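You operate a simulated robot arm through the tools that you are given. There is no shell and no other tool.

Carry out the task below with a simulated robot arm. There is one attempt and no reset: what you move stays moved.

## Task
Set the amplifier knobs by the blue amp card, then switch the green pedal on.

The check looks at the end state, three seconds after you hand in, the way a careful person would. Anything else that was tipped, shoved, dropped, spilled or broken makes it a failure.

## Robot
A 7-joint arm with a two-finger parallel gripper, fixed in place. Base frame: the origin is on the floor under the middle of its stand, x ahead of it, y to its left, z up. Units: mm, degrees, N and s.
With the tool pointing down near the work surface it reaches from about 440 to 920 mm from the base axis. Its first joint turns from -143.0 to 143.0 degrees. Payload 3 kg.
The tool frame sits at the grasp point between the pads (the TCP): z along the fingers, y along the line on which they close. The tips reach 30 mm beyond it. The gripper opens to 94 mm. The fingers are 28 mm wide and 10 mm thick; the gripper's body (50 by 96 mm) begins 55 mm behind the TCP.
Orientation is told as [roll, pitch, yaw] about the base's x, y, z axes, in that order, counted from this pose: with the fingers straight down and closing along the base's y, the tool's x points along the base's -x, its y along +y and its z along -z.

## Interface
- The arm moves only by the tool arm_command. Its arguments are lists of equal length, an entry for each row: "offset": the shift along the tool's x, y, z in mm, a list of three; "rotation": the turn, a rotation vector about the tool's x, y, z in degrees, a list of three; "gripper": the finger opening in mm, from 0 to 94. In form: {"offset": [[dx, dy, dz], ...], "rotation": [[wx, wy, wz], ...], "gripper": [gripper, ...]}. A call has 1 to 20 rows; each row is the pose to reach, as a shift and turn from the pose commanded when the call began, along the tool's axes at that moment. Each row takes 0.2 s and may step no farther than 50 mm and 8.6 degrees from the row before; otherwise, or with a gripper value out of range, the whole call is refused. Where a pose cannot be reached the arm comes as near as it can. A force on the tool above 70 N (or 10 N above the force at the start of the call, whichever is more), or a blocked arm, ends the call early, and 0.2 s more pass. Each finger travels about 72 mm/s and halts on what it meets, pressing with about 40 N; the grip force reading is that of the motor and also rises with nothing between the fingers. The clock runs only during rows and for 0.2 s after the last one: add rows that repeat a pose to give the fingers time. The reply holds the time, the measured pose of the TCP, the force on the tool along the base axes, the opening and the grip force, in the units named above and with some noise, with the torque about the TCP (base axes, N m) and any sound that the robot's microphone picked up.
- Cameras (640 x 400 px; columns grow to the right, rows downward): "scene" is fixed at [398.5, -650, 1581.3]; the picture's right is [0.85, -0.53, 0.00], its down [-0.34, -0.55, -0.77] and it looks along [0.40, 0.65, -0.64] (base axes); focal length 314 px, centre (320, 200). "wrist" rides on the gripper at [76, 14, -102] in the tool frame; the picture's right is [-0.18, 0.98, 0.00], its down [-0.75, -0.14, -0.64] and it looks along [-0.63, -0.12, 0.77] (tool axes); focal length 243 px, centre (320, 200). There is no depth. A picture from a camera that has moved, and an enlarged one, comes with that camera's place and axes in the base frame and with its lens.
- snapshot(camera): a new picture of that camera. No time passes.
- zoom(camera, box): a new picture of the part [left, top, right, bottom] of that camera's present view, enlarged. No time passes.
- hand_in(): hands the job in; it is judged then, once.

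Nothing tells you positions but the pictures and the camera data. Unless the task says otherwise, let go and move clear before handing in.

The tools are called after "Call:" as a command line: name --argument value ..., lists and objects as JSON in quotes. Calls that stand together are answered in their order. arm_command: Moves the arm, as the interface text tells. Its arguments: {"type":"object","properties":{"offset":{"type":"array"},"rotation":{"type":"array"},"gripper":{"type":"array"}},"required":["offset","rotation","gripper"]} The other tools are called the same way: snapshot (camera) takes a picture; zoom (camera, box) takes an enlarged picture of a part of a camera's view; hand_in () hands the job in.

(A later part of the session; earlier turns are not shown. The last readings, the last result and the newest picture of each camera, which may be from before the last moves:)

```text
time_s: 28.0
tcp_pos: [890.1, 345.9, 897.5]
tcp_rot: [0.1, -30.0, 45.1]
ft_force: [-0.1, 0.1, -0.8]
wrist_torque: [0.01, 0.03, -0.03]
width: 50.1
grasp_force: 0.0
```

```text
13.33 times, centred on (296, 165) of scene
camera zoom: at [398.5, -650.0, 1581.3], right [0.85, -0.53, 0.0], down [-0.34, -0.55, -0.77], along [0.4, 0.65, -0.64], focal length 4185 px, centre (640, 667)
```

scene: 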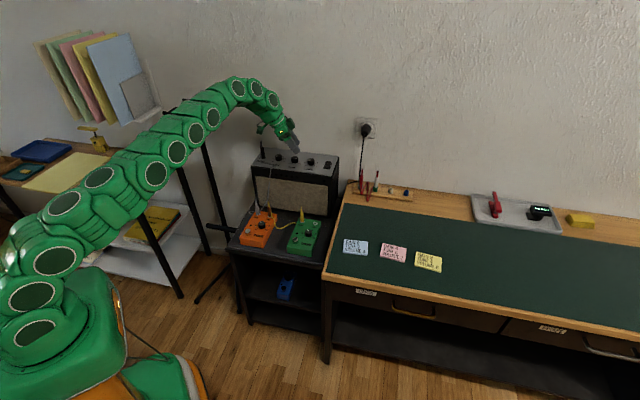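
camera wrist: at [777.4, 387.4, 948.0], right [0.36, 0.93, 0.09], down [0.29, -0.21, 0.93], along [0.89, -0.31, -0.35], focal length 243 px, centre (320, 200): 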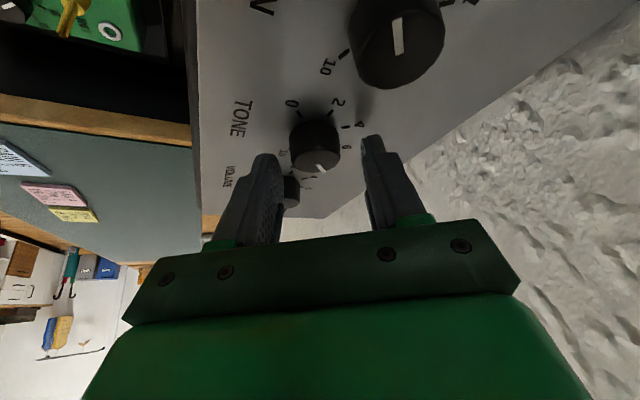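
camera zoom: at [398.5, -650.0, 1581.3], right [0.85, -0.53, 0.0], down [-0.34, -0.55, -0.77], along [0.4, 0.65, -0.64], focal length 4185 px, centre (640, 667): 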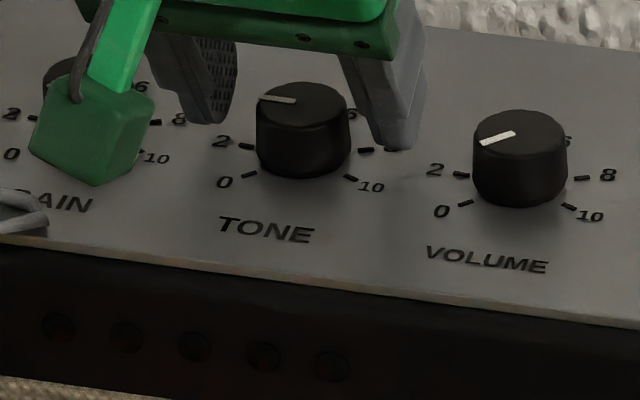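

Tone is released. I'll lift straight up, go back to the upright viewing pose and check its setting from a steeper angle.

Call:
arm_command --offset '[[-13.5, 0, -23.4], [-27, 0, -46.8], [-40, 0, -69.3], [-24, 0, -79], [-7, 0, -88.5], [10, 0, -98], [26.7, 0, -107.8], [26.7, 0, -107.8]]' --rotation '[[0, 0, 0], [0, 0, 0], [0, 0, 0], [0, 7.5, 0], [0, 15, 0], [0, 22.5, 0], [0, 30, 0], [0, 30, 0]]' --gripper '[50, 50, 50, 50, 50, 50, 50, 50]'

Call:
snapshot --camera "wrist"

Call:
zoom --camera "wrist" --box '[280, 140, 376, 200]'

Call:
zoom --camera "scene" --box '[248, 135, 344, 195]'

```text
time_s: 29.8
tcp_pos: [835.9, 290.8, 979.1]
tcp_rot: [0.0, 0.2, 44.9]
ft_force: [0.5, 0.2, -0.8]
wrist_torque: [0.04, 0.01, 0.0]
width: 50.2
grasp_force: 0.0
```

```text
taken
camera wrist: at [771.5, 244.6, 1081.6], right [-0.57, 0.82, 0.0], down [0.63, 0.43, 0.64], along [0.53, 0.36, -0.77], focal length 243 px, centre (320, 200)
```

wrist: 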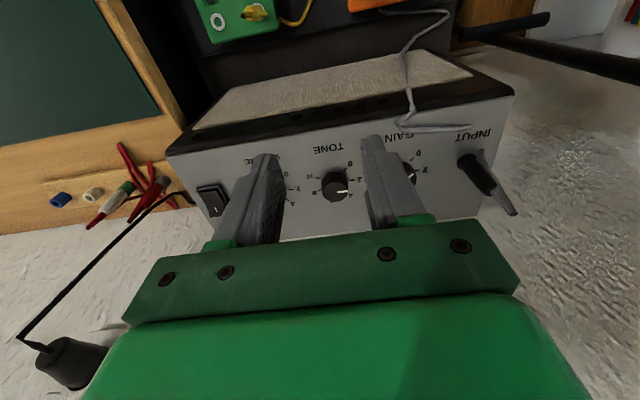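

```text
6.67 times, centred on (328, 170) of wrist
camera zoom: at [771.5, 244.6, 1081.6], right [-0.57, 0.82, 0.0], down [0.63, 0.43, 0.64], along [0.53, 0.36, -0.77], focal length 1618 px, centre (267, 400)
```

zoom: 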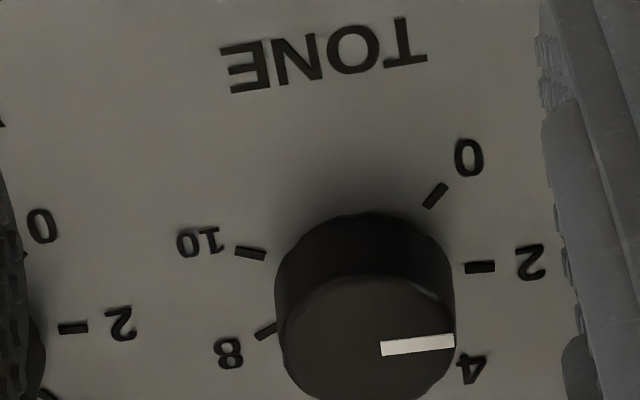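

```text
6.67 times, centred on (296, 165) of scene
camera zoom: at [398.5, -650.0, 1581.3], right [0.85, -0.53, 0.0], down [-0.34, -0.55, -0.77], along [0.4, 0.65, -0.64], focal length 2092 px, centre (480, 433)
```

zoom: 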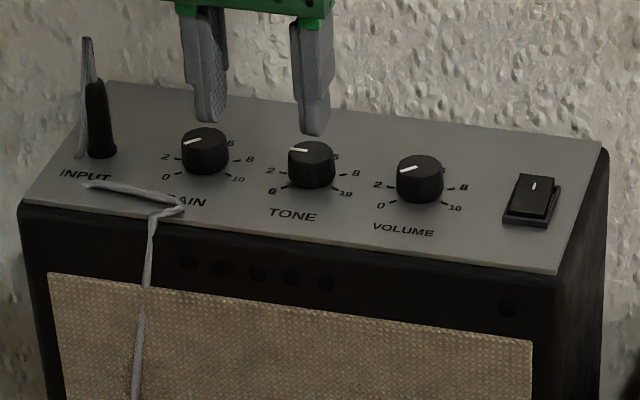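

Tone reads 2 within about 0.1. Next is gain: to keep the gripper body clear of the input plug I'll work with yaw between 45° and 95°. First I'll yaw in place.

Call:
arm_command --offset '[[0, 0, 0], [0, 0, 0], [0, 0, 0], [0, 0, 0], [0, 0, 0], [0, 0, 0]]' --rotation '[[0, 0, -8], [0, 0, -16], [0, 0, -24], [0, 0, -32], [0, 0, -40], [0, 0, -40]]' --gripper '[50, 50, 50, 50, 50, 50]'

```text
time_s: 31.2
tcp_pos: [836.5, 290.2, 977.2]
tcp_rot: [0.0, 0.0, 85.0]
ft_force: [-0.3, -0.4, 0.0]
wrist_torque: [-0.02, 0.02, 0.0]
width: 50.1
grasp_force: 0.0
```

Call:
arm_command --offset '[[0, 0, 0], [-10, 0, 0], [-30, 0, 5], [-55, 0.3, 15], [-80, 0.5, 27], [-102, 0.7, 37], [-102, 0.7, 37]]' --rotation '[[0, -6, 0], [0, -12, 0], [0, -18, 0], [0, -24, 0], [0, -30, 0], [0, -30, 0], [0, -30, 0]]' --gripper '[50, 50, 50, 50, 50, 50, 50]'

Call:
snapshot --camera "wrist"

Call:
zoom --camera "scene" --box '[230, 100, 342, 170]'

```text
time_s: 32.8
tcp_pos: [844.0, 393.2, 940.7]
tcp_rot: [0.1, -30.0, 85.1]
ft_force: [1.6, -0.4, 0.9]
wrist_torque: [0.02, -0.04, -0.01]
width: 50.1
grasp_force: 0.1
```

```text
taken
camera wrist: at [819.2, 275.6, 990.6], right [-0.97, 0.24, 0.09], down [0.17, 0.32, 0.93], along [0.2, 0.92, -0.35], focal length 243 px, centre (320, 200)
```

wrist: 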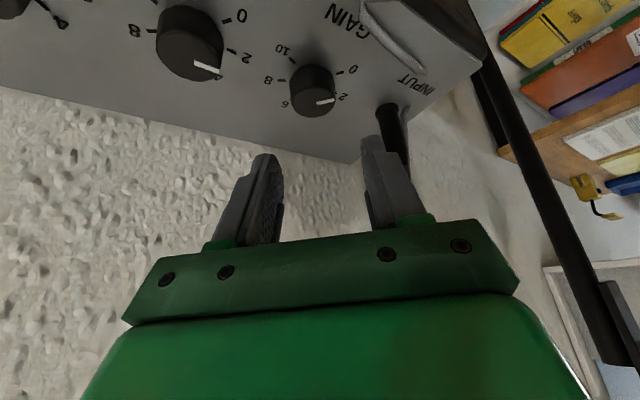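

```text
5.71 times, centred on (286, 135) of scene
camera zoom: at [398.5, -650.0, 1581.3], right [0.85, -0.53, 0.0], down [-0.34, -0.55, -0.77], along [0.4, 0.65, -0.64], focal length 1794 px, centre (514, 571)
```

zoom: 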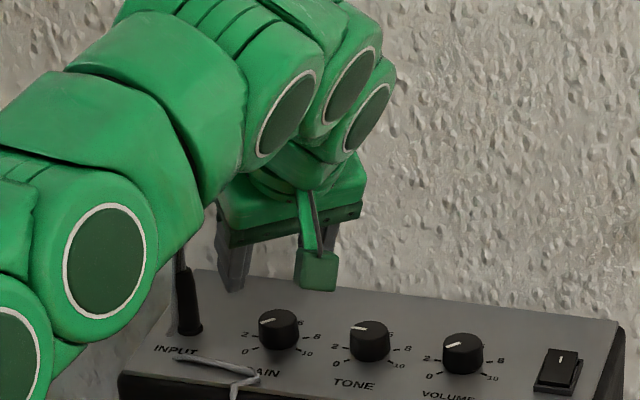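

Call:
snapshot --camera "scene"

Call:
zoom --camera "wrist" --box '[240, 40, 432, 160]'

```text
taken
```

scene: 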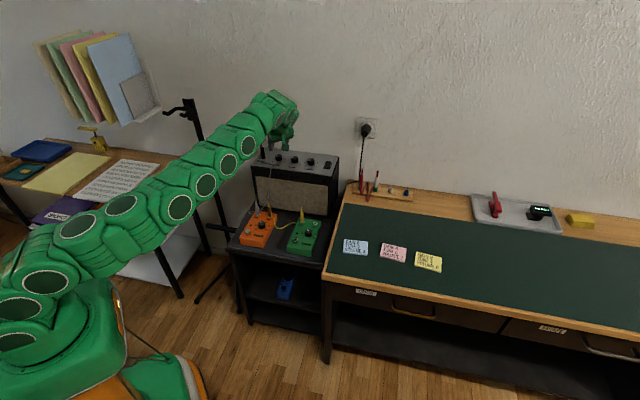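

```text
3.33 times, centred on (336, 100) of wrist
camera zoom: at [819.2, 275.6, 990.6], right [-0.97, 0.24, 0.09], down [0.17, 0.32, 0.93], along [0.2, 0.92, -0.35], focal length 809 px, centre (267, 533)
```

zoom: 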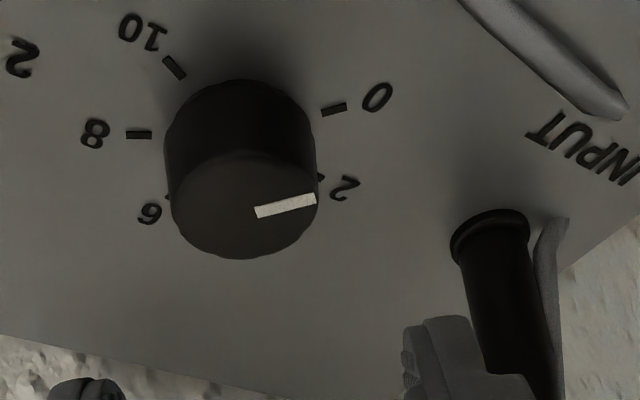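

The gain centre is refined to (843.0, 396.1), and its pointer is at 0. Plug clearance is fine at yaw 85–95°. I'll rotate to yaw 95° and descend around the gain knob.

Call:
arm_command --offset '[[-0.5, 0, 0.3], [-1, -0.12, 0.6], [6, -0.12, 13], [13, -0.12, 25.5], [20.4, -0.12, 37.7], [20.4, -0.12, 37.7]]' --rotation '[[-2.5, 0, -4.3], [-4.95, 0, -8.57], [-4.95, 0, -8.57], [-4.95, 0, -8.57], [-4.95, 0, -8.57], [-4.95, 0, -8.57]]' --gripper '[50, 50, 50, 50, 50, 50]'

Call:
snapshot --camera "wrist"

Call:
zoom --camera "scene" --box '[230, 100, 342, 170]'

```text
time_s: 34.2
tcp_pos: [845.1, 392.5, 898.3]
tcp_rot: [0.0, -30.0, 95.0]
ft_force: [-0.2, 0.1, 0.7]
wrist_torque: [-0.01, -0.01, 0.02]
width: 49.9
grasp_force: 0.1
```

```text
taken
camera wrist: at [840.8, 273.5, 948.1], right [-0.99, 0.07, 0.09], down [0.11, 0.34, 0.93], along [0.04, 0.94, -0.35], focal length 243 px, centre (320, 200)
```

wrist: 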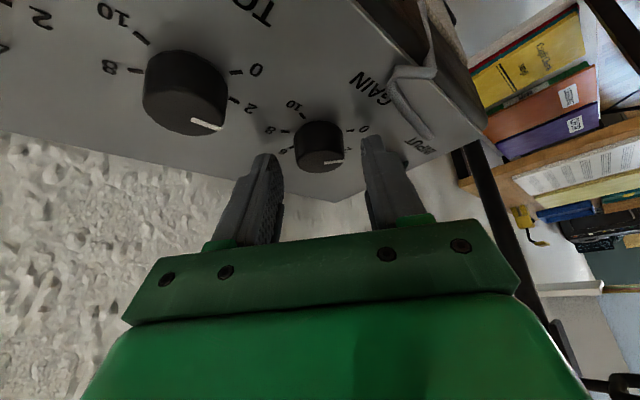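

```text
5.71 times, centred on (286, 135) of scene
camera zoom: at [398.5, -650.0, 1581.3], right [0.85, -0.53, 0.0], down [-0.34, -0.55, -0.77], along [0.4, 0.65, -0.64], focal length 1794 px, centre (514, 571)
```

zoom: 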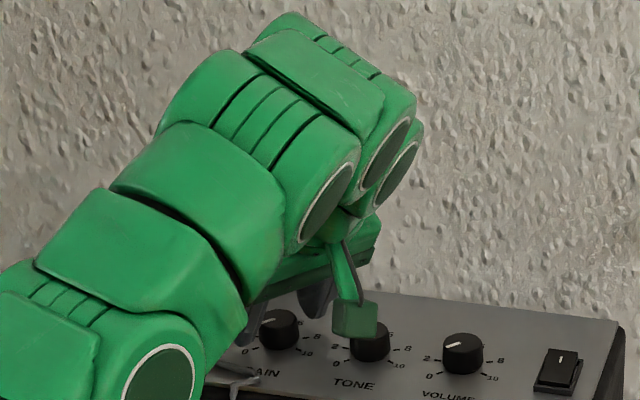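

Reached with no contact. I'll nudge about 1 mm to centre, grip the gain knob and turn 50° clockwise.

Call:
arm_command --offset '[[-0.78, 1, 0.45], [-0.78, 1, 0.45], [-0.78, 1, 0.45], [-0.78, 1, 0.45], [-0.81, 1.56, 0.47], [-0.9, 2.11, 0.52], [-1.05, 2.64, 0.61], [-1.25, 3.15, 0.72], [-1.51, 3.63, 0.87], [-1.82, 4.06, 1.05], [-2.17, 4.45, 1.25], [-2.17, 4.45, 1.25]]' --rotation '[[0, 0, 0], [0, 0, 0], [0, 0, 0], [0, 0, 0], [3.57, 0, 6.18], [7.14, 0, 12.37], [10.71, 0, 18.56], [14.29, 0, 24.74], [17.86, 0, 30.93], [21.43, 0, 37.12], [25, 0, 43.3], [25, 0, 43.3]]' --gripper '[50, 36, 22, 22, 22, 22, 22, 22, 22, 22, 22, 22]'

Call:
zoom --camera "wrist" --box '[240, 80, 400, 180]'

Call:
snapshot --camera "scene"

```text
time_s: 36.8
tcp_pos: [840.2, 394.7, 898.0]
tcp_rot: [0.0, -30.0, 44.8]
ft_force: [31.4, -2.4, 8.7]
wrist_torque: [0.33, -1.38, -0.11]
width: 29.2
grasp_force: 45.1
```

```text
4.00 times, centred on (320, 130) of wrist
camera zoom: at [746.1, 320.4, 948.4], right [-0.58, 0.81, 0.09], down [0.33, 0.13, 0.93], along [0.74, 0.57, -0.35], focal length 970 px, centre (320, 480)
```

zoom: 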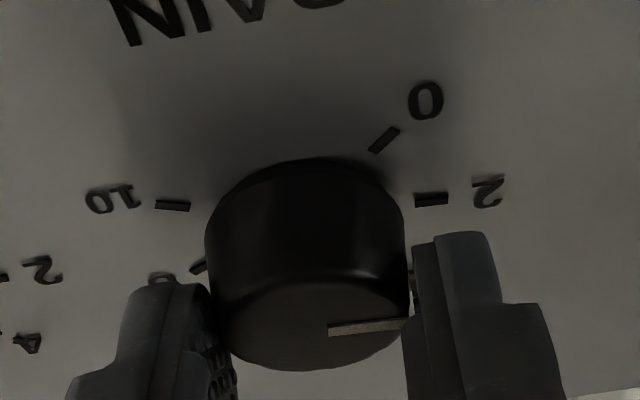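

```text
taken
```

scene: 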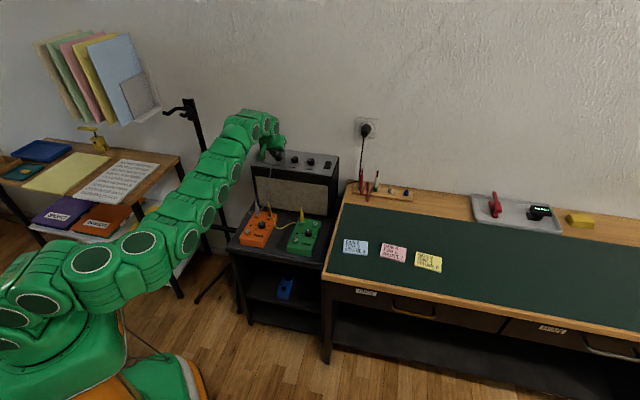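

Gain has turned to about 1.9. I'll release, swing back to yaw 95° with a small centring correction, and check alignment before gripping again.

Call:
arm_command --offset '[[0, 0, 0], [0, 0, 0], [-0.2, -0.7, 0.1], [-0.5, -1.4, 0.3], [-0.8, -2.1, 0.45], [-1, -2.8, 0.6], [-1.3, -3.5, 0.75], [-1.5, -4.2, 0.9], [-1.82, -4.85, 1.05], [-1.82, -4.85, 1.05]]' --rotation '[[0, 0, 0], [0, 0, 0], [-3.57, 0, -6.18], [-7.14, 0, -12.37], [-10.71, 0, -18.56], [-14.29, 0, -24.74], [-17.86, 0, -30.93], [-21.43, 0, -37.12], [-25, 0, -43.3], [-25, 0, -43.3]]' --gripper '[50, 50, 50, 50, 50, 50, 50, 50, 50, 50]'

Call:
zoom --camera "wrist" --box '[240, 80, 400, 180]'

Call:
snapshot --camera "scene"

```text
time_s: 39.0
tcp_pos: [845.3, 394.9, 897.2]
tcp_rot: [0.0, -30.0, 95.1]
ft_force: [0.1, 0.8, -0.4]
wrist_torque: [-0.02, 0.0, -0.02]
width: 50.2
grasp_force: 0.0
```

```text
4.00 times, centred on (320, 130) of wrist
camera zoom: at [839.4, 274.4, 947.6], right [-0.99, 0.07, 0.09], down [0.11, 0.34, 0.93], along [0.04, 0.94, -0.35], focal length 970 px, centre (320, 480)
```

zoom: 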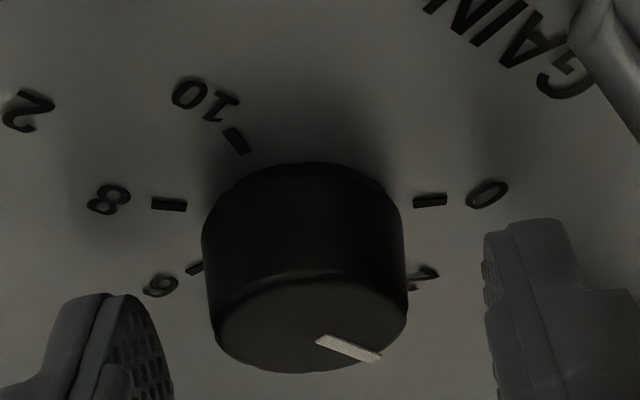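

```text
taken
```

scene: 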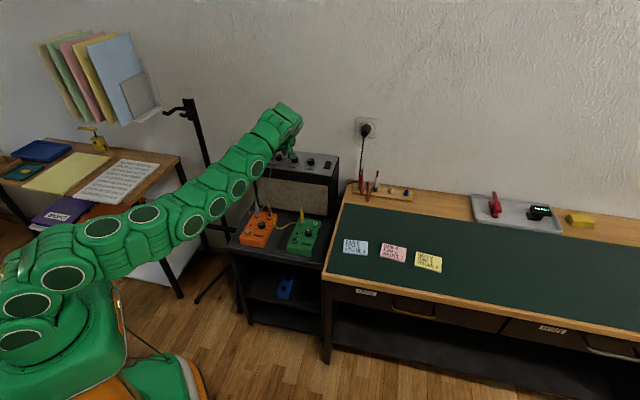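

Well centred. Closing and turning another 50° clockwise with the adjusted pivot.

Call:
arm_command --offset '[[0, -0.3, 0], [0, -0.3, 0], [0, -0.3, 0], [-0.02, 0, 0.01], [-0.07, 0.32, 0.04], [-0.15, 0.61, 0.09], [-0.26, 0.9, 0.15], [-0.41, 1.16, 0.24], [-0.58, 1.4, 0.33], [-0.77, 1.62, 0.45], [-0.77, 1.62, 0.45]]' --rotation '[[0, 0, 0], [0, 0, 0], [0, 0, 0], [3.57, 0, 6.18], [7.14, 0, 12.37], [10.71, 0, 18.56], [14.29, 0, 24.74], [17.86, 0, 30.93], [21.43, 0, 37.12], [25, 0, 43.3], [25, 0, 43.3]]' --gripper '[36, 22, 22, 22, 22, 22, 22, 22, 22, 22, 22]'

Call:
zoom --camera "wrist" --box '[240, 80, 400, 180]'

```text
time_s: 41.4
tcp_pos: [842.5, 396.3, 897.5]
tcp_rot: [0.1, -30.0, 44.9]
ft_force: [-21.2, -0.6, -9.9]
wrist_torque: [0.29, 0.29, 0.04]
width: 29.6
grasp_force: 44.7
```

```text
4.00 times, centred on (320, 130) of wrist
camera zoom: at [748.1, 321.5, 948.0], right [-0.58, 0.81, 0.09], down [0.34, 0.13, 0.93], along [0.74, 0.57, -0.35], focal length 970 px, centre (320, 480)
```

zoom: 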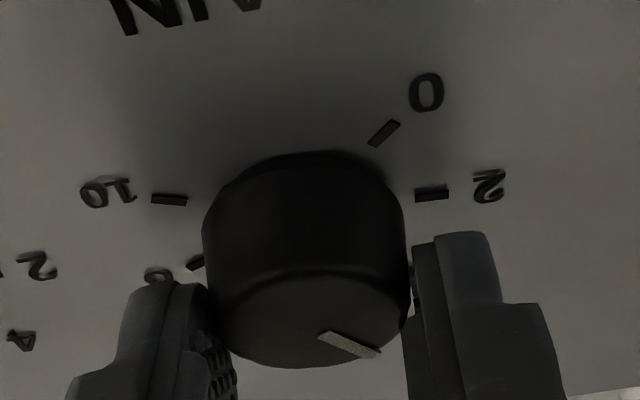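

Gain is now at about 3.8. Releasing and swinging back for the third turn.

Call:
arm_command --offset '[[0, 0, 0], [0, 0, 0], [-0.1, -0.27, 0.1], [-0.3, -0.54, 0.2], [-0.45, -0.8, 0.27], [-0.6, -1.1, 0.36], [-0.8, -1.36, 0.45], [-0.95, -1.63, 0.55], [-1.11, -1.91, 0.64], [-1.11, -1.91, 0.64]]' --rotation '[[0, 0, 0], [0, 0, 0], [-3.57, 0, -6.18], [-7.14, 0, -12.37], [-10.71, 0, -18.56], [-14.29, 0, -24.74], [-17.86, 0, -30.93], [-21.43, 0, -37.12], [-25, 0, -43.3], [-25, 0, -43.3]]' --gripper '[50, 50, 50, 50, 50, 50, 50, 50, 50, 50]'

Call:
zoom --camera "wrist" --box '[240, 80, 400, 180]'

```text
time_s: 43.6
tcp_pos: [845.1, 394.7, 897.1]
tcp_rot: [-0.1, -29.9, 95.0]
ft_force: [0.3, 0.1, -0.5]
wrist_torque: [-0.01, -0.01, 0.0]
width: 50.0
grasp_force: 0.1
```

```text
4.00 times, centred on (320, 130) of wrist
camera zoom: at [839.8, 274.9, 947.7], right [-0.99, 0.07, 0.09], down [0.11, 0.34, 0.93], along [0.04, 0.94, -0.35], focal length 970 px, centre (320, 480)
```

zoom: 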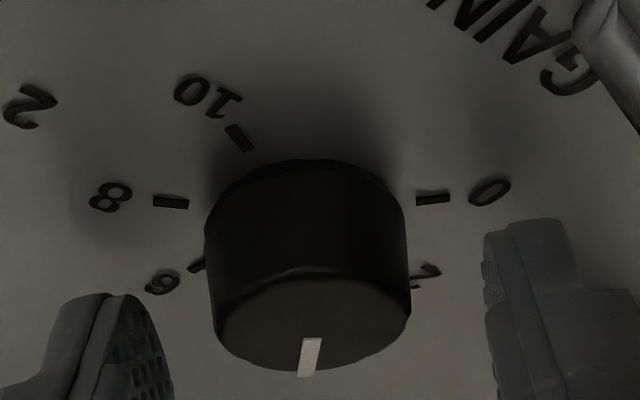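

The pointer measures about 125° (value 4), and gain 6 is at 75°. Closing and rotating exactly 50° clockwise, then opening.

Call:
arm_command --offset '[[0, 0.3, 0], [0, 0.3, 0], [0, 0.3, 0], [-0.02, 0.75, 0.01], [-0.1, 1.19, 0.06], [-0.22, 1.6, 0.12], [-0.38, 2.02, 0.22], [-0.59, 2.4, 0.34], [-0.83, 2.75, 0.48], [-1.11, 3.06, 0.64], [-1.11, 3.06, 0.64]]' --rotation '[[0, 0, 0], [0, 0, 0], [0, 0, 0], [3.57, 0, 6.18], [7.14, 0, 12.37], [10.71, 0, 18.56], [14.29, 0, 24.74], [17.86, 0, 30.93], [21.43, 0, 37.12], [25, 0, 43.3], [25, 0, 43.3]]' --gripper '[36, 22, 22, 22, 22, 22, 22, 22, 22, 22, 22]'

Call:
zoom --camera "wrist" --box '[240, 80, 400, 180]'

```text
time_s: 46.0
tcp_pos: [841.3, 395.1, 898.0]
tcp_rot: [0.1, -30.0, 44.9]
ft_force: [-4.9, -5.0, 4.3]
wrist_torque: [0.19, -0.38, -0.01]
width: 29.4
grasp_force: 45.6
```

```text
4.00 times, centred on (320, 130) of wrist
camera zoom: at [747.4, 321.2, 947.7], right [-0.58, 0.81, 0.09], down [0.33, 0.13, 0.93], along [0.74, 0.57, -0.35], focal length 970 px, centre (320, 480)
```

zoom: 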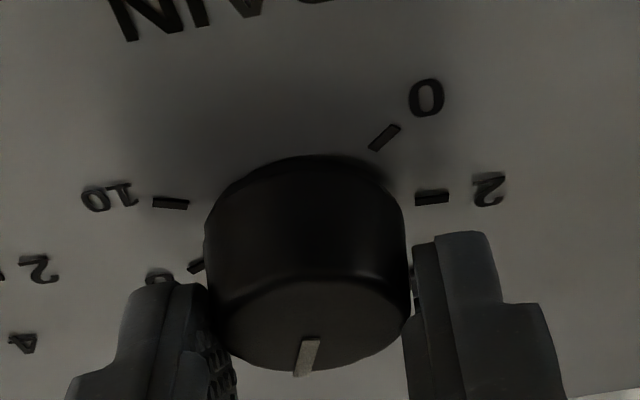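

Gain's pointer measures about 74°, against 75° for 6. Releasing, lifting and checking from the steeper pose.

Call:
arm_command --offset '[[0, 0, 0], [0, 0, 0], [-13.5, 0, -23.4], [-27, 0, -46.8], [-40, 0, -69.3], [-24, 0, -79], [-7, 0, -88.5], [10, 0, -98], [26.7, 0, -107.8], [26.7, 0, -107.8]]' --rotation '[[0, 0, 0], [0, 0, 0], [0, 0, 0], [0, 0, 0], [0, 0, 0], [0, 7.5, 0], [0, 15, 0], [0, 22.5, 0], [0, 30, 0], [0, 30, 0]]' --gripper '[50, 50, 50, 50, 50, 50, 50, 50, 50, 50]'

Call:
snapshot --camera "wrist"

Call:
zoom --camera "wrist" --box '[280, 150, 376, 210]'

Call:
snapshot --camera "scene"

```text
time_s: 48.2
tcp_pos: [786.0, 341.0, 975.7]
tcp_rot: [0.0, 0.1, 45.0]
ft_force: [0.4, -1.0, 0.4]
wrist_torque: [0.01, 0.0, -0.02]
width: 50.1
grasp_force: 0.1
```

```text
taken
camera wrist: at [722.8, 294.6, 1078.6], right [-0.56, 0.83, 0.0], down [0.63, 0.43, 0.64], along [0.53, 0.36, -0.77], focal length 243 px, centre (320, 200)
```

wrist: 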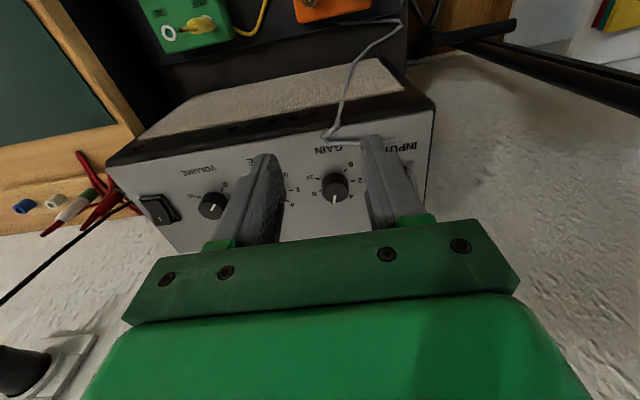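

```text
6.67 times, centred on (328, 180) of wrist
camera zoom: at [722.8, 294.6, 1078.6], right [-0.56, 0.83, 0.0], down [0.63, 0.43, 0.64], along [0.53, 0.36, -0.77], focal length 1618 px, centre (267, 333)
```

zoom: 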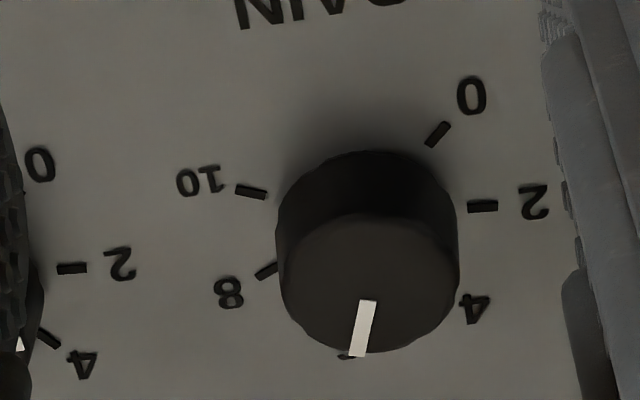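

```text
taken
```

scene: 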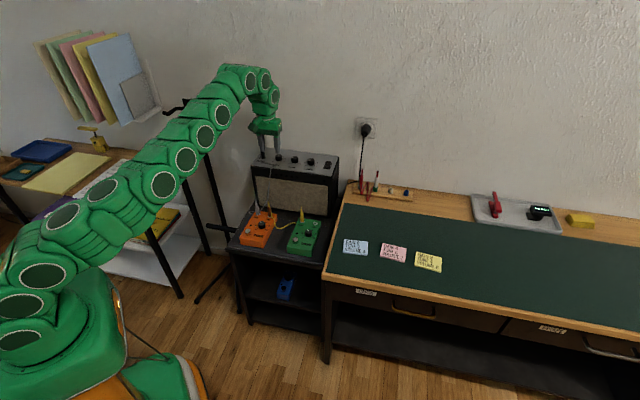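

Gain reads 6 within about 0.1. Now the volume knob at (941.9, 298.5): I'll tilt and move above it.

Call:
arm_command --offset '[[0, -15, 0], [-5, -40, 0], [-15, -70, 5], [-35, -95, 12], [-55, -120, 22], [-76.8, -140.6, 34], [-76.8, -140.6, 34]]' --rotation '[[0, -6, 0], [0, -12, 0], [0, -18, 0], [0, -24, 0], [0, -30, 0], [0, -30, 0], [0, -30, 0]]' --gripper '[50, 50, 50, 50, 50, 50, 50]'

Call:
snapshot --camera "wrist"

Call:
snapshot --camera "scene"

```text
time_s: 49.8
tcp_pos: [940.9, 295.5, 942.8]
tcp_rot: [0.0, -30.0, 45.0]
ft_force: [-0.2, 0.0, -0.1]
wrist_torque: [0.01, 0.0, -0.03]
width: 50.1
grasp_force: 0.0
```

```text
taken
camera wrist: at [847.2, 221.6, 995.1], right [-0.58, 0.81, 0.09], down [0.33, 0.13, 0.93], along [0.74, 0.57, -0.35], focal length 243 px, centre (320, 200)
```

wrist: 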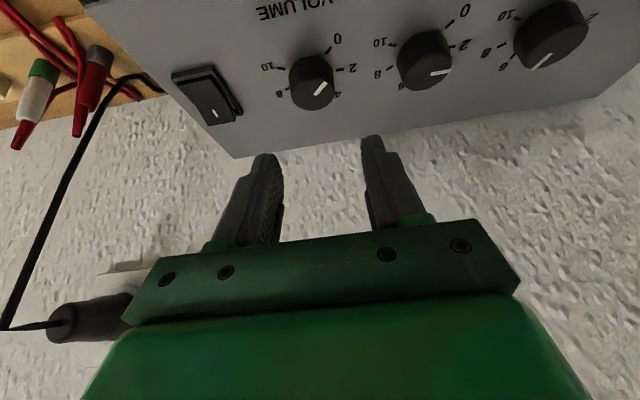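

```text
taken
```

scene: 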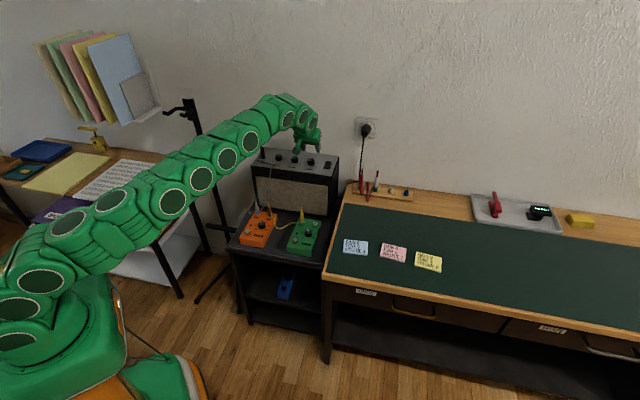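

Call:
arm_command --offset '[[-0.08, 0.3, 0.05], [-0.15, 0.2, 0.1], [-0.23, -0.04, 0.14], [-0.23, -0.04, 0.14]]' --rotation '[[-3.33, 0, -5.77], [-6.67, 0, -11.55], [-10, 0, -17.32], [-10, 0, -17.32]]' --gripper '[50, 50, 50, 50]'

Call:
zoom --camera "wrist" --box '[240, 40, 400, 140]'

```text
time_s: 50.8
tcp_pos: [939.4, 296.2, 944.2]
tcp_rot: [0.0, -29.9, 65.0]
ft_force: [-0.3, 0.8, -0.5]
wrist_torque: [0.0, 0.0, 0.02]
width: 50.1
grasp_force: 0.0
```

```text
4.00 times, centred on (320, 90) of wrist
camera zoom: at [877.7, 194.4, 994.6], right [-0.82, 0.56, 0.09], down [0.27, 0.24, 0.93], along [0.5, 0.79, -0.35], focal length 970 px, centre (320, 640)
```

zoom: 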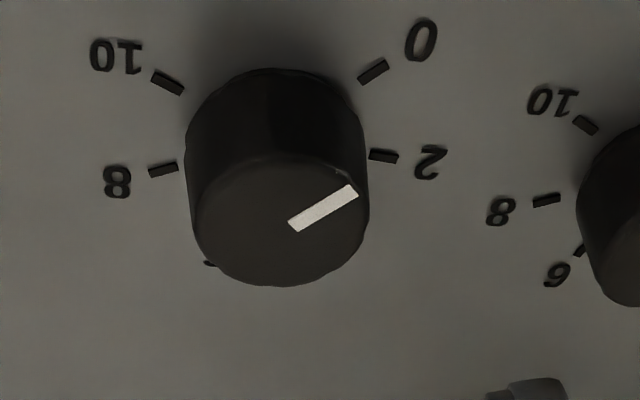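

Reachable at yaw 65°, volume pointer at 0. Descending around the volume knob.

Call:
arm_command --offset '[[8, -0.2, 13.4], [16, -0.4, 26.8], [23.8, -0.5, 40.2], [23.8, -0.5, 40.2]]' --rotation '[[0, 0, 0], [0, 0, 0], [0, 0, 0], [0, 0, 0]]' --gripper '[50, 50, 50, 50]'

Call:
zoom --camera "wrist" --box '[240, 80, 400, 180]'

Call:
zoom --camera "scene" --box '[250, 110, 362, 180]'

```text
time_s: 51.8
tcp_pos: [940.4, 295.3, 897.0]
tcp_rot: [0.0, -30.0, 64.9]
ft_force: [0.3, 0.4, -0.6]
wrist_torque: [-0.02, 0.04, 0.02]
width: 49.9
grasp_force: 0.2
```

```text
4.00 times, centred on (320, 130) of wrist
camera zoom: at [878.2, 193.5, 948.1], right [-0.82, 0.56, 0.09], down [0.27, 0.24, 0.93], along [0.5, 0.79, -0.35], focal length 970 px, centre (320, 480)
```

zoom: 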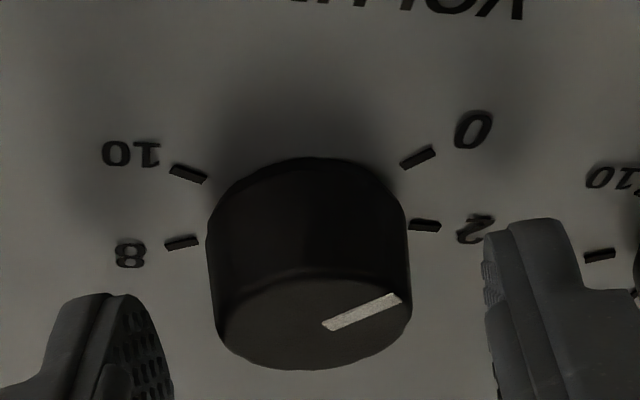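

```text
5.71 times, centred on (306, 145) of scene
camera zoom: at [398.5, -650.0, 1581.3], right [0.85, -0.53, 0.0], down [-0.34, -0.55, -0.77], along [0.4, 0.65, -0.64], focal length 1794 px, centre (400, 514)
```

zoom: 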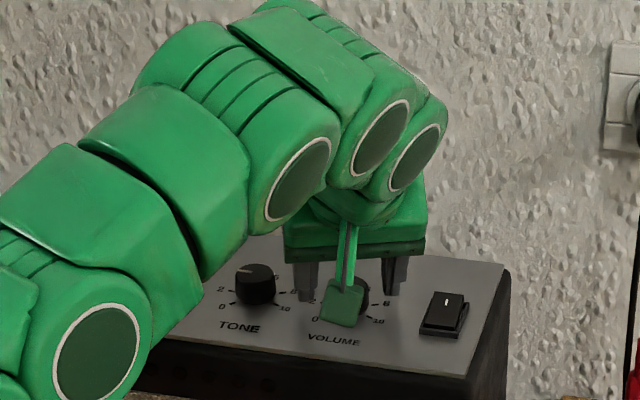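

Centred. Closing and turning volume 67° clockwise.

Call:
arm_command --offset '[[0, 0.4, 0], [0, 0.4, 0], [0, 0.4, 0], [-0.03, 0.92, 0.02], [-0.12, 1.43, 0.07], [-0.26, 1.92, 0.15], [-0.46, 2.39, 0.26], [-0.71, 2.82, 0.41], [-1.0, 3.21, 0.58], [-1.34, 3.56, 0.77], [-1.71, 3.85, 0.99], [-2.11, 4.08, 1.22], [-2.11, 4.08, 1.22]]' --rotation '[[0, 0, 0], [0, 0, 0], [0, 0, 0], [3.72, 0, 6.44], [7.45, 0, 12.89], [11.17, 0, 19.34], [14.89, 0, 25.79], [18.61, 0, 32.23], [22.34, 0, 38.68], [26.06, 0, 45.13], [29.78, 0, 51.58], [33.5, 0, 58.02], [33.5, 0, 58.02]]' --gripper '[36, 22, 22, 22, 22, 22, 22, 22, 22, 22, 22, 22, 22]'

Call:
zoom --camera "wrist" --box '[240, 80, 400, 180]'

Call:
snapshot --camera "scene"

```text
time_s: 54.6
tcp_pos: [938.8, 299.2, 897.0]
tcp_rot: [0.0, -29.9, -2.1]
ft_force: [9.4, 2.0, 4.3]
wrist_torque: [-0.11, -1.43, 0.0]
width: 29.3
grasp_force: 44.3
```

```text
4.00 times, centred on (320, 130) of wrist
camera zoom: at [821.1, 316.3, 947.5], right [0.19, 0.98, 0.09], down [0.33, -0.15, 0.93], along [0.93, -0.15, -0.35], focal length 970 px, centre (320, 480)
```

zoom: 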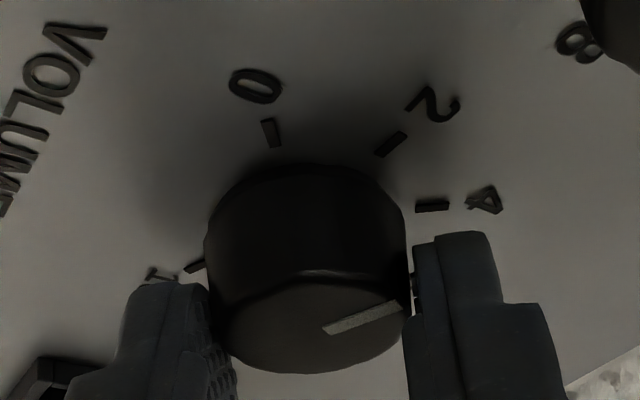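

```text
taken
```

scene: 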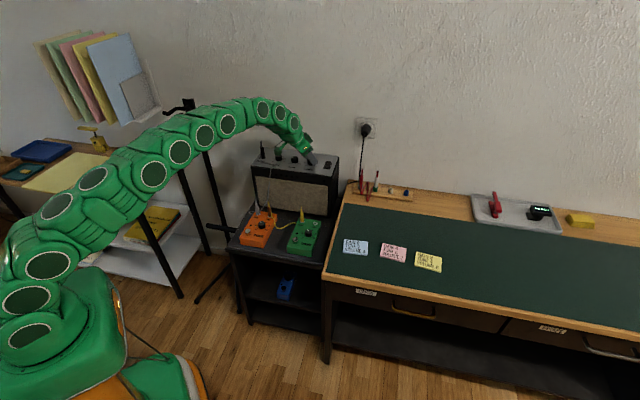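

Low side force and the knob turned. Releasing and swinging back to yaw 65°.

Call:
arm_command --offset '[[0, 0, 0], [0, 0, 0], [-0.03, -0.52, 0.02], [-0.12, -1.03, 0.07], [-0.26, -1.52, 0.15], [-0.46, -1.99, 0.26], [-0.71, -2.42, 0.41], [-1.0, -2.81, 0.58], [-1.34, -3.16, 0.77], [-1.71, -3.45, 0.99], [-2.11, -3.68, 1.22], [-2.11, -3.68, 1.22]]' --rotation '[[0, 0, 0], [0, 0, 0], [-3.72, 0, -6.44], [-7.45, 0, -12.89], [-11.17, 0, -19.34], [-14.89, 0, -25.79], [-18.61, 0, -32.23], [-22.34, 0, -38.68], [-26.06, 0, -45.13], [-29.78, 0, -51.58], [-33.5, 0, -58.02], [-33.5, 0, -58.02]]' --gripper '[50, 50, 50, 50, 50, 50, 50, 50, 50, 50, 50, 50]'

Call:
zoom --camera "wrist" --box '[240, 80, 400, 180]'

```text
time_s: 57.2
tcp_pos: [940.9, 295.1, 897.2]
tcp_rot: [0.1, -30.0, 64.9]
ft_force: [-0.4, -0.2, -0.7]
wrist_torque: [0.01, 0.0, 0.0]
width: 49.8
grasp_force: 0.0
```

```text
4.00 times, centred on (320, 130) of wrist
camera zoom: at [877.7, 193.8, 947.6], right [-0.82, 0.56, 0.09], down [0.27, 0.24, 0.93], along [0.5, 0.79, -0.35], focal length 970 px, centre (320, 480)
```

zoom: 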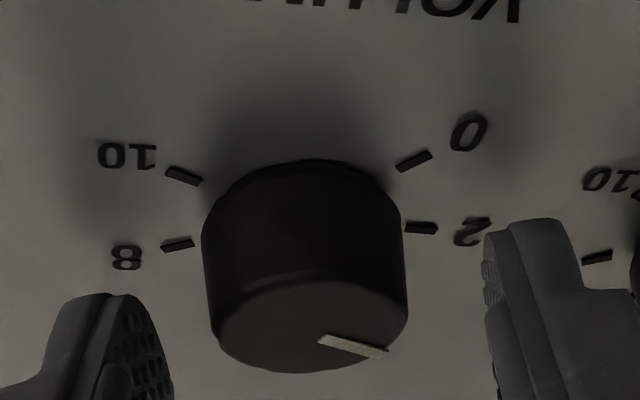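

Well centred. Second 67° clockwise turn.

Call:
arm_command --offset '[[0, 0, 0], [0, 0, 0], [0, 0, 0], [-0.03, 0.52, 0.02], [-0.12, 1.03, 0.07], [-0.26, 1.52, 0.15], [-0.46, 1.99, 0.26], [-0.71, 2.42, 0.41], [-1.0, 2.81, 0.58], [-1.34, 3.16, 0.77], [-1.71, 3.45, 0.99], [-2.11, 3.68, 1.22], [-2.11, 3.68, 1.22]]' --rotation '[[0, 0, 0], [0, 0, 0], [0, 0, 0], [3.72, 0, 6.44], [7.45, 0, 12.89], [11.17, 0, 19.34], [14.89, 0, 25.79], [18.61, 0, 32.23], [22.34, 0, 38.68], [26.06, 0, 45.13], [29.78, 0, 51.58], [33.5, 0, 58.02], [33.5, 0, 58.02]]' --gripper '[36, 22, 22, 22, 22, 22, 22, 22, 22, 22, 22, 22, 22]'

Call:
arm_command --offset '[[0, 0, 0], [0, 0, 0], [-0.03, -0.52, 0.02], [-0.12, -1.03, 0.07], [-0.26, -1.52, 0.15], [-0.46, -1.99, 0.26], [-0.71, -2.42, 0.41], [-1.0, -2.81, 0.58], [-1.34, -3.16, 0.77], [-1.71, -3.45, 0.99], [-2.11, -3.68, 1.22], [-2.11, -3.68, 1.22]]' --rotation '[[0, 0, 0], [0, 0, 0], [-3.72, 0, -6.44], [-7.45, 0, -12.89], [-11.17, 0, -19.34], [-14.89, 0, -25.79], [-18.61, 0, -32.23], [-22.34, 0, -38.68], [-26.06, 0, -45.13], [-29.78, 0, -51.58], [-33.5, 0, -58.02], [-33.5, 0, -58.02]]' --gripper '[50, 50, 50, 50, 50, 50, 50, 50, 50, 50, 50, 50]'

Call:
zoom --camera "wrist" --box '[240, 80, 400, 180]'

```text
time_s: 60.0
tcp_pos: [938.7, 299.3, 896.9]
tcp_rot: [0.0, -30.0, -2.0]
ft_force: [-1.1, 4.1, 0.9]
wrist_torque: [0.18, -1.12, 0.03]
width: 29.5
grasp_force: 44.8
```

```text
time_s: 62.6
tcp_pos: [940.0, 296.9, 895.4]
tcp_rot: [0.0, -30.0, 65.0]
ft_force: [-0.8, 0.4, 0.5]
wrist_torque: [-0.05, 0.01, 0.02]
width: 49.9
grasp_force: 0.1
```

```text
4.00 times, centred on (320, 130) of wrist
camera zoom: at [877.2, 193.6, 946.6], right [-0.82, 0.56, 0.09], down [0.27, 0.24, 0.93], along [0.5, 0.79, -0.35], focal length 970 px, centre (320, 480)
```

zoom: 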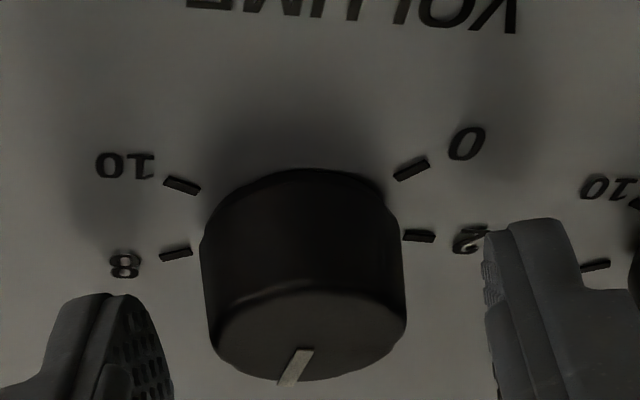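

Volume is at about 5.5 (≈85° on the panel), and 8 is at 25°. Gripping again, 1 mm higher, and rotating 60° clockwise.

Call:
arm_command --offset '[[-0.5, -0.4, -0.87], [-0.5, -0.4, -0.87], [-0.5, -0.4, -0.87], [-0.5, -0.4, -0.87], [-0.53, 0.12, -0.85], [-0.62, 0.64, -0.8], [-0.76, 1.13, -0.71], [-0.96, 1.6, -0.6], [-1.22, 2.04, -0.45], [-1.51, 2.43, -0.28], [-1.86, 2.77, -0.08], [-2.23, 3.06, 0.13], [-2.23, 3.06, 0.13]]' --rotation '[[0, 0, 0], [0, 0, 0], [0, 0, 0], [0, 0, 0], [3.75, 0, 6.495], [7.5, 0, 12.99], [11.25, 0, 19.49], [15, 0, 25.98], [18.75, 0, 32.48], [22.5, 0, 38.97], [26.25, 0, 45.47], [30, 0, 51.96], [30, 0, 51.96]]' --gripper '[50, 36, 22, 22, 22, 22, 22, 22, 22, 22, 22, 22, 22]'

Call:
zoom --camera "wrist" --box '[240, 80, 400, 180]'

Call:
zoom --camera "scene" --box '[272, 150, 336, 190]'

```text
time_s: 65.4
tcp_pos: [938.7, 299.3, 899.1]
tcp_rot: [0.0, -30.1, 4.9]
ft_force: [-2.9, -6.1, 3.6]
wrist_torque: [-0.04, 0.11, -0.02]
width: 29.1
grasp_force: 45.2
```

```text
4.00 times, centred on (320, 130) of wrist
camera zoom: at [819.8, 301.4, 948.5], right [0.07, 0.99, 0.09], down [0.34, -0.11, 0.93], along [0.94, -0.04, -0.35], focal length 970 px, centre (320, 480)
```

zoom: 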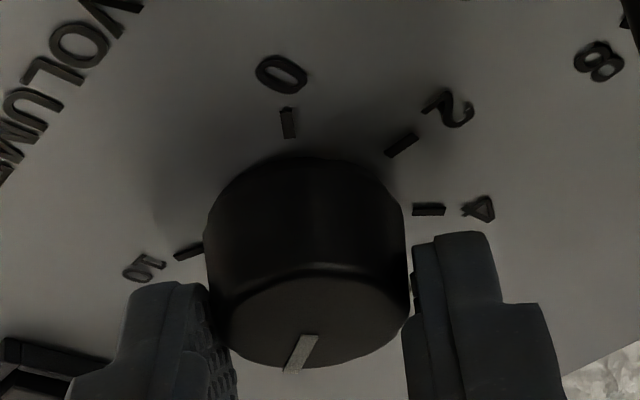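

```text
10.00 times, centred on (304, 170) of scene
camera zoom: at [398.5, -650.0, 1581.3], right [0.85, -0.53, 0.0], down [-0.34, -0.55, -0.77], along [0.4, 0.65, -0.64], focal length 3139 px, centre (480, 500)
```

zoom: 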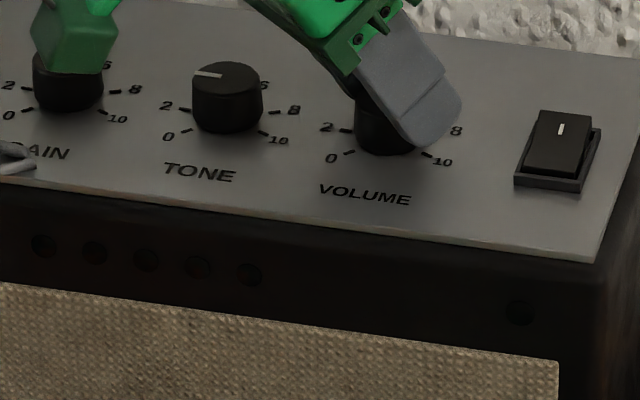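

Volume's pointer measures ≈25°, which is 8. Releasing and lifting straight up, then viewing from above.

Call:
arm_command --offset '[[0, 0, 0], [0, 0, 0], [-13.5, 0, -23.4], [-27, 0, -46.8], [-40, 0, -69.3], [-40, 0, -69.3]]' --rotation '[[0, 0, 0], [0, 0, 0], [0, 0, 0], [0, 0, 0], [0, 0, 0], [0, 0, 0]]' --gripper '[50, 50, 50, 50, 50, 50]'

Call:
snapshot --camera "wrist"

Call:
zoom --camera "scene" --box '[248, 140, 344, 200]'

```text
time_s: 66.8
tcp_pos: [938.7, 299.0, 978.1]
tcp_rot: [0.0, -30.0, 5.0]
ft_force: [-0.7, 0.6, 0.1]
wrist_torque: [-0.04, -0.01, 0.02]
width: 50.0
grasp_force: 0.1
```

```text
taken
camera wrist: at [820.6, 301.2, 1029.1], right [0.07, 0.99, 0.09], down [0.34, -0.11, 0.93], along [0.94, -0.04, -0.35], focal length 243 px, centre (320, 200)
```

wrist: 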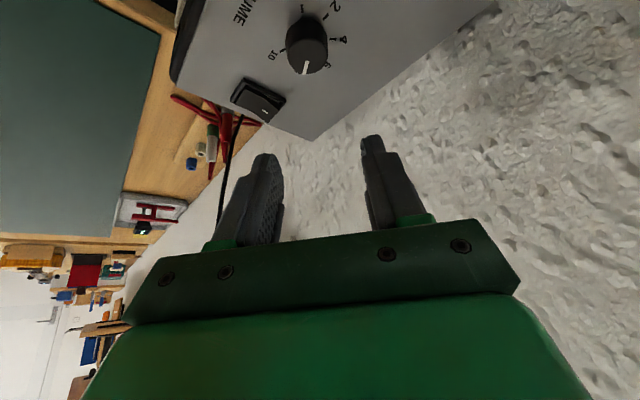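

```text
6.67 times, centred on (296, 170) of scene
camera zoom: at [398.5, -650.0, 1581.3], right [0.85, -0.53, 0.0], down [-0.34, -0.55, -0.77], along [0.4, 0.65, -0.64], focal length 2092 px, centre (480, 400)
```

zoom: 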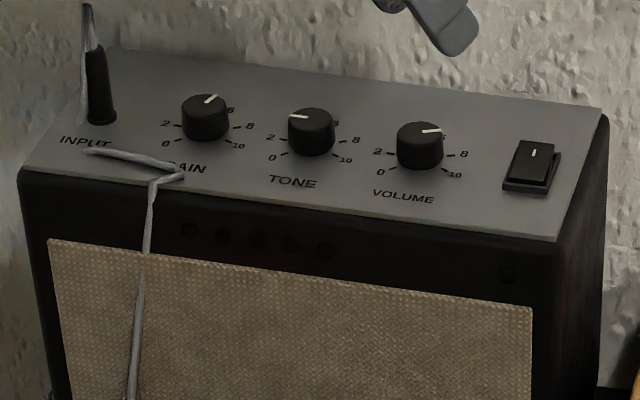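

Call:
zoom --camera "wrist" --box '[260, 0, 356, 60]'

Call:
zoom --camera "wrist" --box '[260, 25, 356, 85]'

Call:
zoom --camera "scene" --box '[268, 145, 332, 185]'

```text
6.67 times, centred on (308, 30) of wrist
camera zoom: at [820.6, 301.2, 1029.1], right [0.07, 0.99, 0.09], down [0.34, -0.11, 0.93], along [0.94, -0.04, -0.35], focal length 1618 px, centre (400, 1333)
```

zoom: 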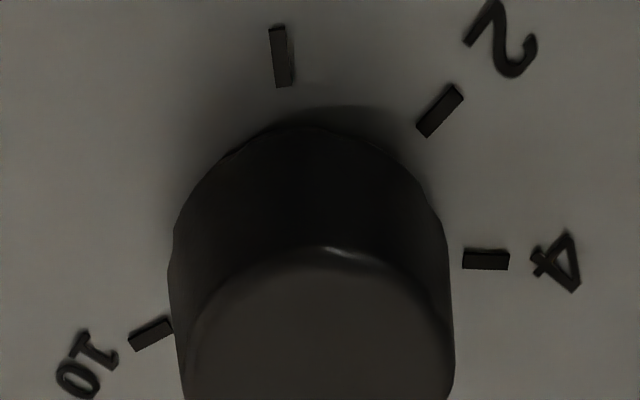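

```text
6.67 times, centred on (308, 55) of wrist
camera zoom: at [820.6, 301.2, 1029.1], right [0.07, 0.99, 0.09], down [0.34, -0.11, 0.93], along [0.94, -0.04, -0.35], focal length 1618 px, centre (400, 1167)
```

zoom: 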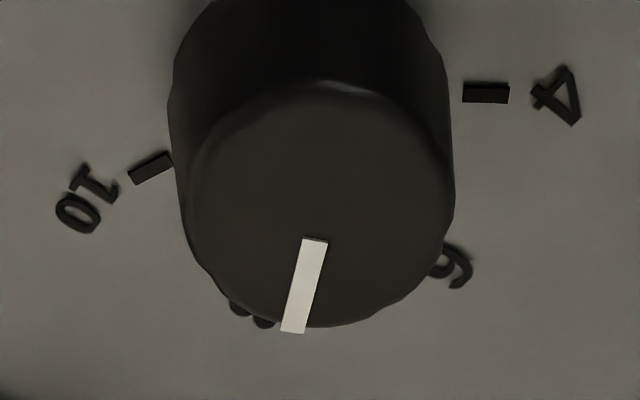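

```text
10.00 times, centred on (300, 165) of scene
camera zoom: at [398.5, -650.0, 1581.3], right [0.85, -0.53, 0.0], down [-0.34, -0.55, -0.77], along [0.4, 0.65, -0.64], focal length 3139 px, centre (520, 550)
```

zoom: 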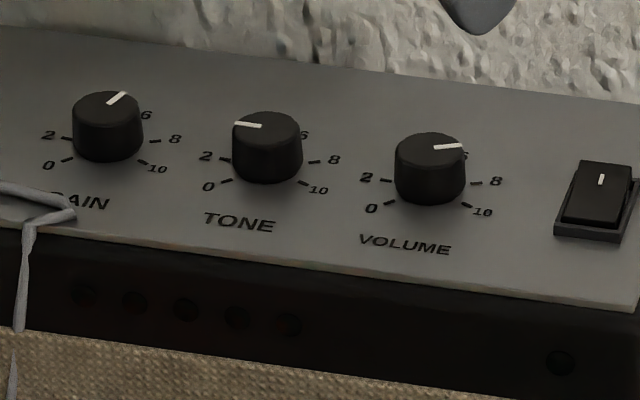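

Call:
zoom --camera "scene" --box '[270, 150, 286, 160]'

Call:
zoom --camera "scene" --box '[286, 152, 302, 162]'

Call:
zoom --camera "scene" --box '[304, 154, 320, 164]'

```text
16.00 times, centred on (278, 155) of scene
camera zoom: at [398.5, -650.0, 1581.3], right [0.85, -0.53, 0.0], down [-0.34, -0.55, -0.77], along [0.4, 0.65, -0.64], focal length 5022 px, centre (992, 920)
```

zoom: 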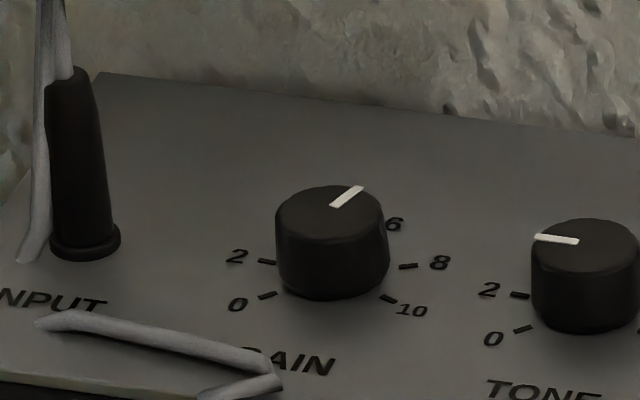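

```text
16.00 times, centred on (294, 157) of scene
camera zoom: at [398.5, -650.0, 1581.3], right [0.85, -0.53, 0.0], down [-0.34, -0.55, -0.77], along [0.4, 0.65, -0.64], focal length 5022 px, centre (736, 888)
```

zoom: 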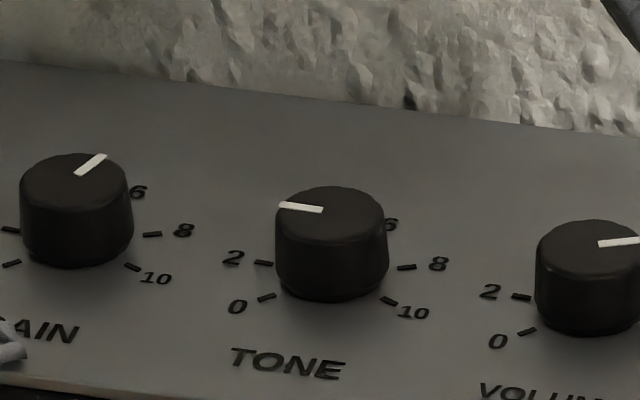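

```text
16.00 times, centred on (312, 159) of scene
camera zoom: at [398.5, -650.0, 1581.3], right [0.85, -0.53, 0.0], down [-0.34, -0.55, -0.77], along [0.4, 0.65, -0.64], focal length 5022 px, centre (448, 856)
```

zoom: 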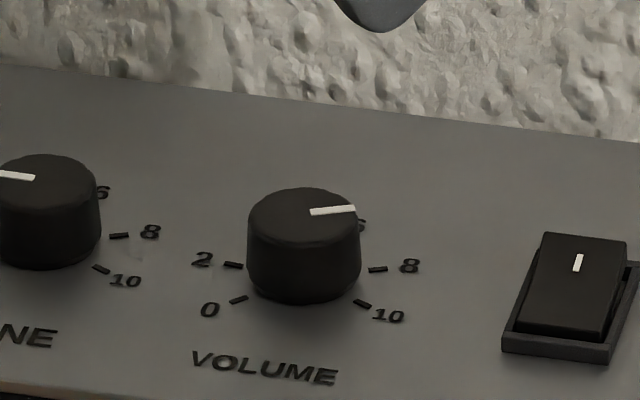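

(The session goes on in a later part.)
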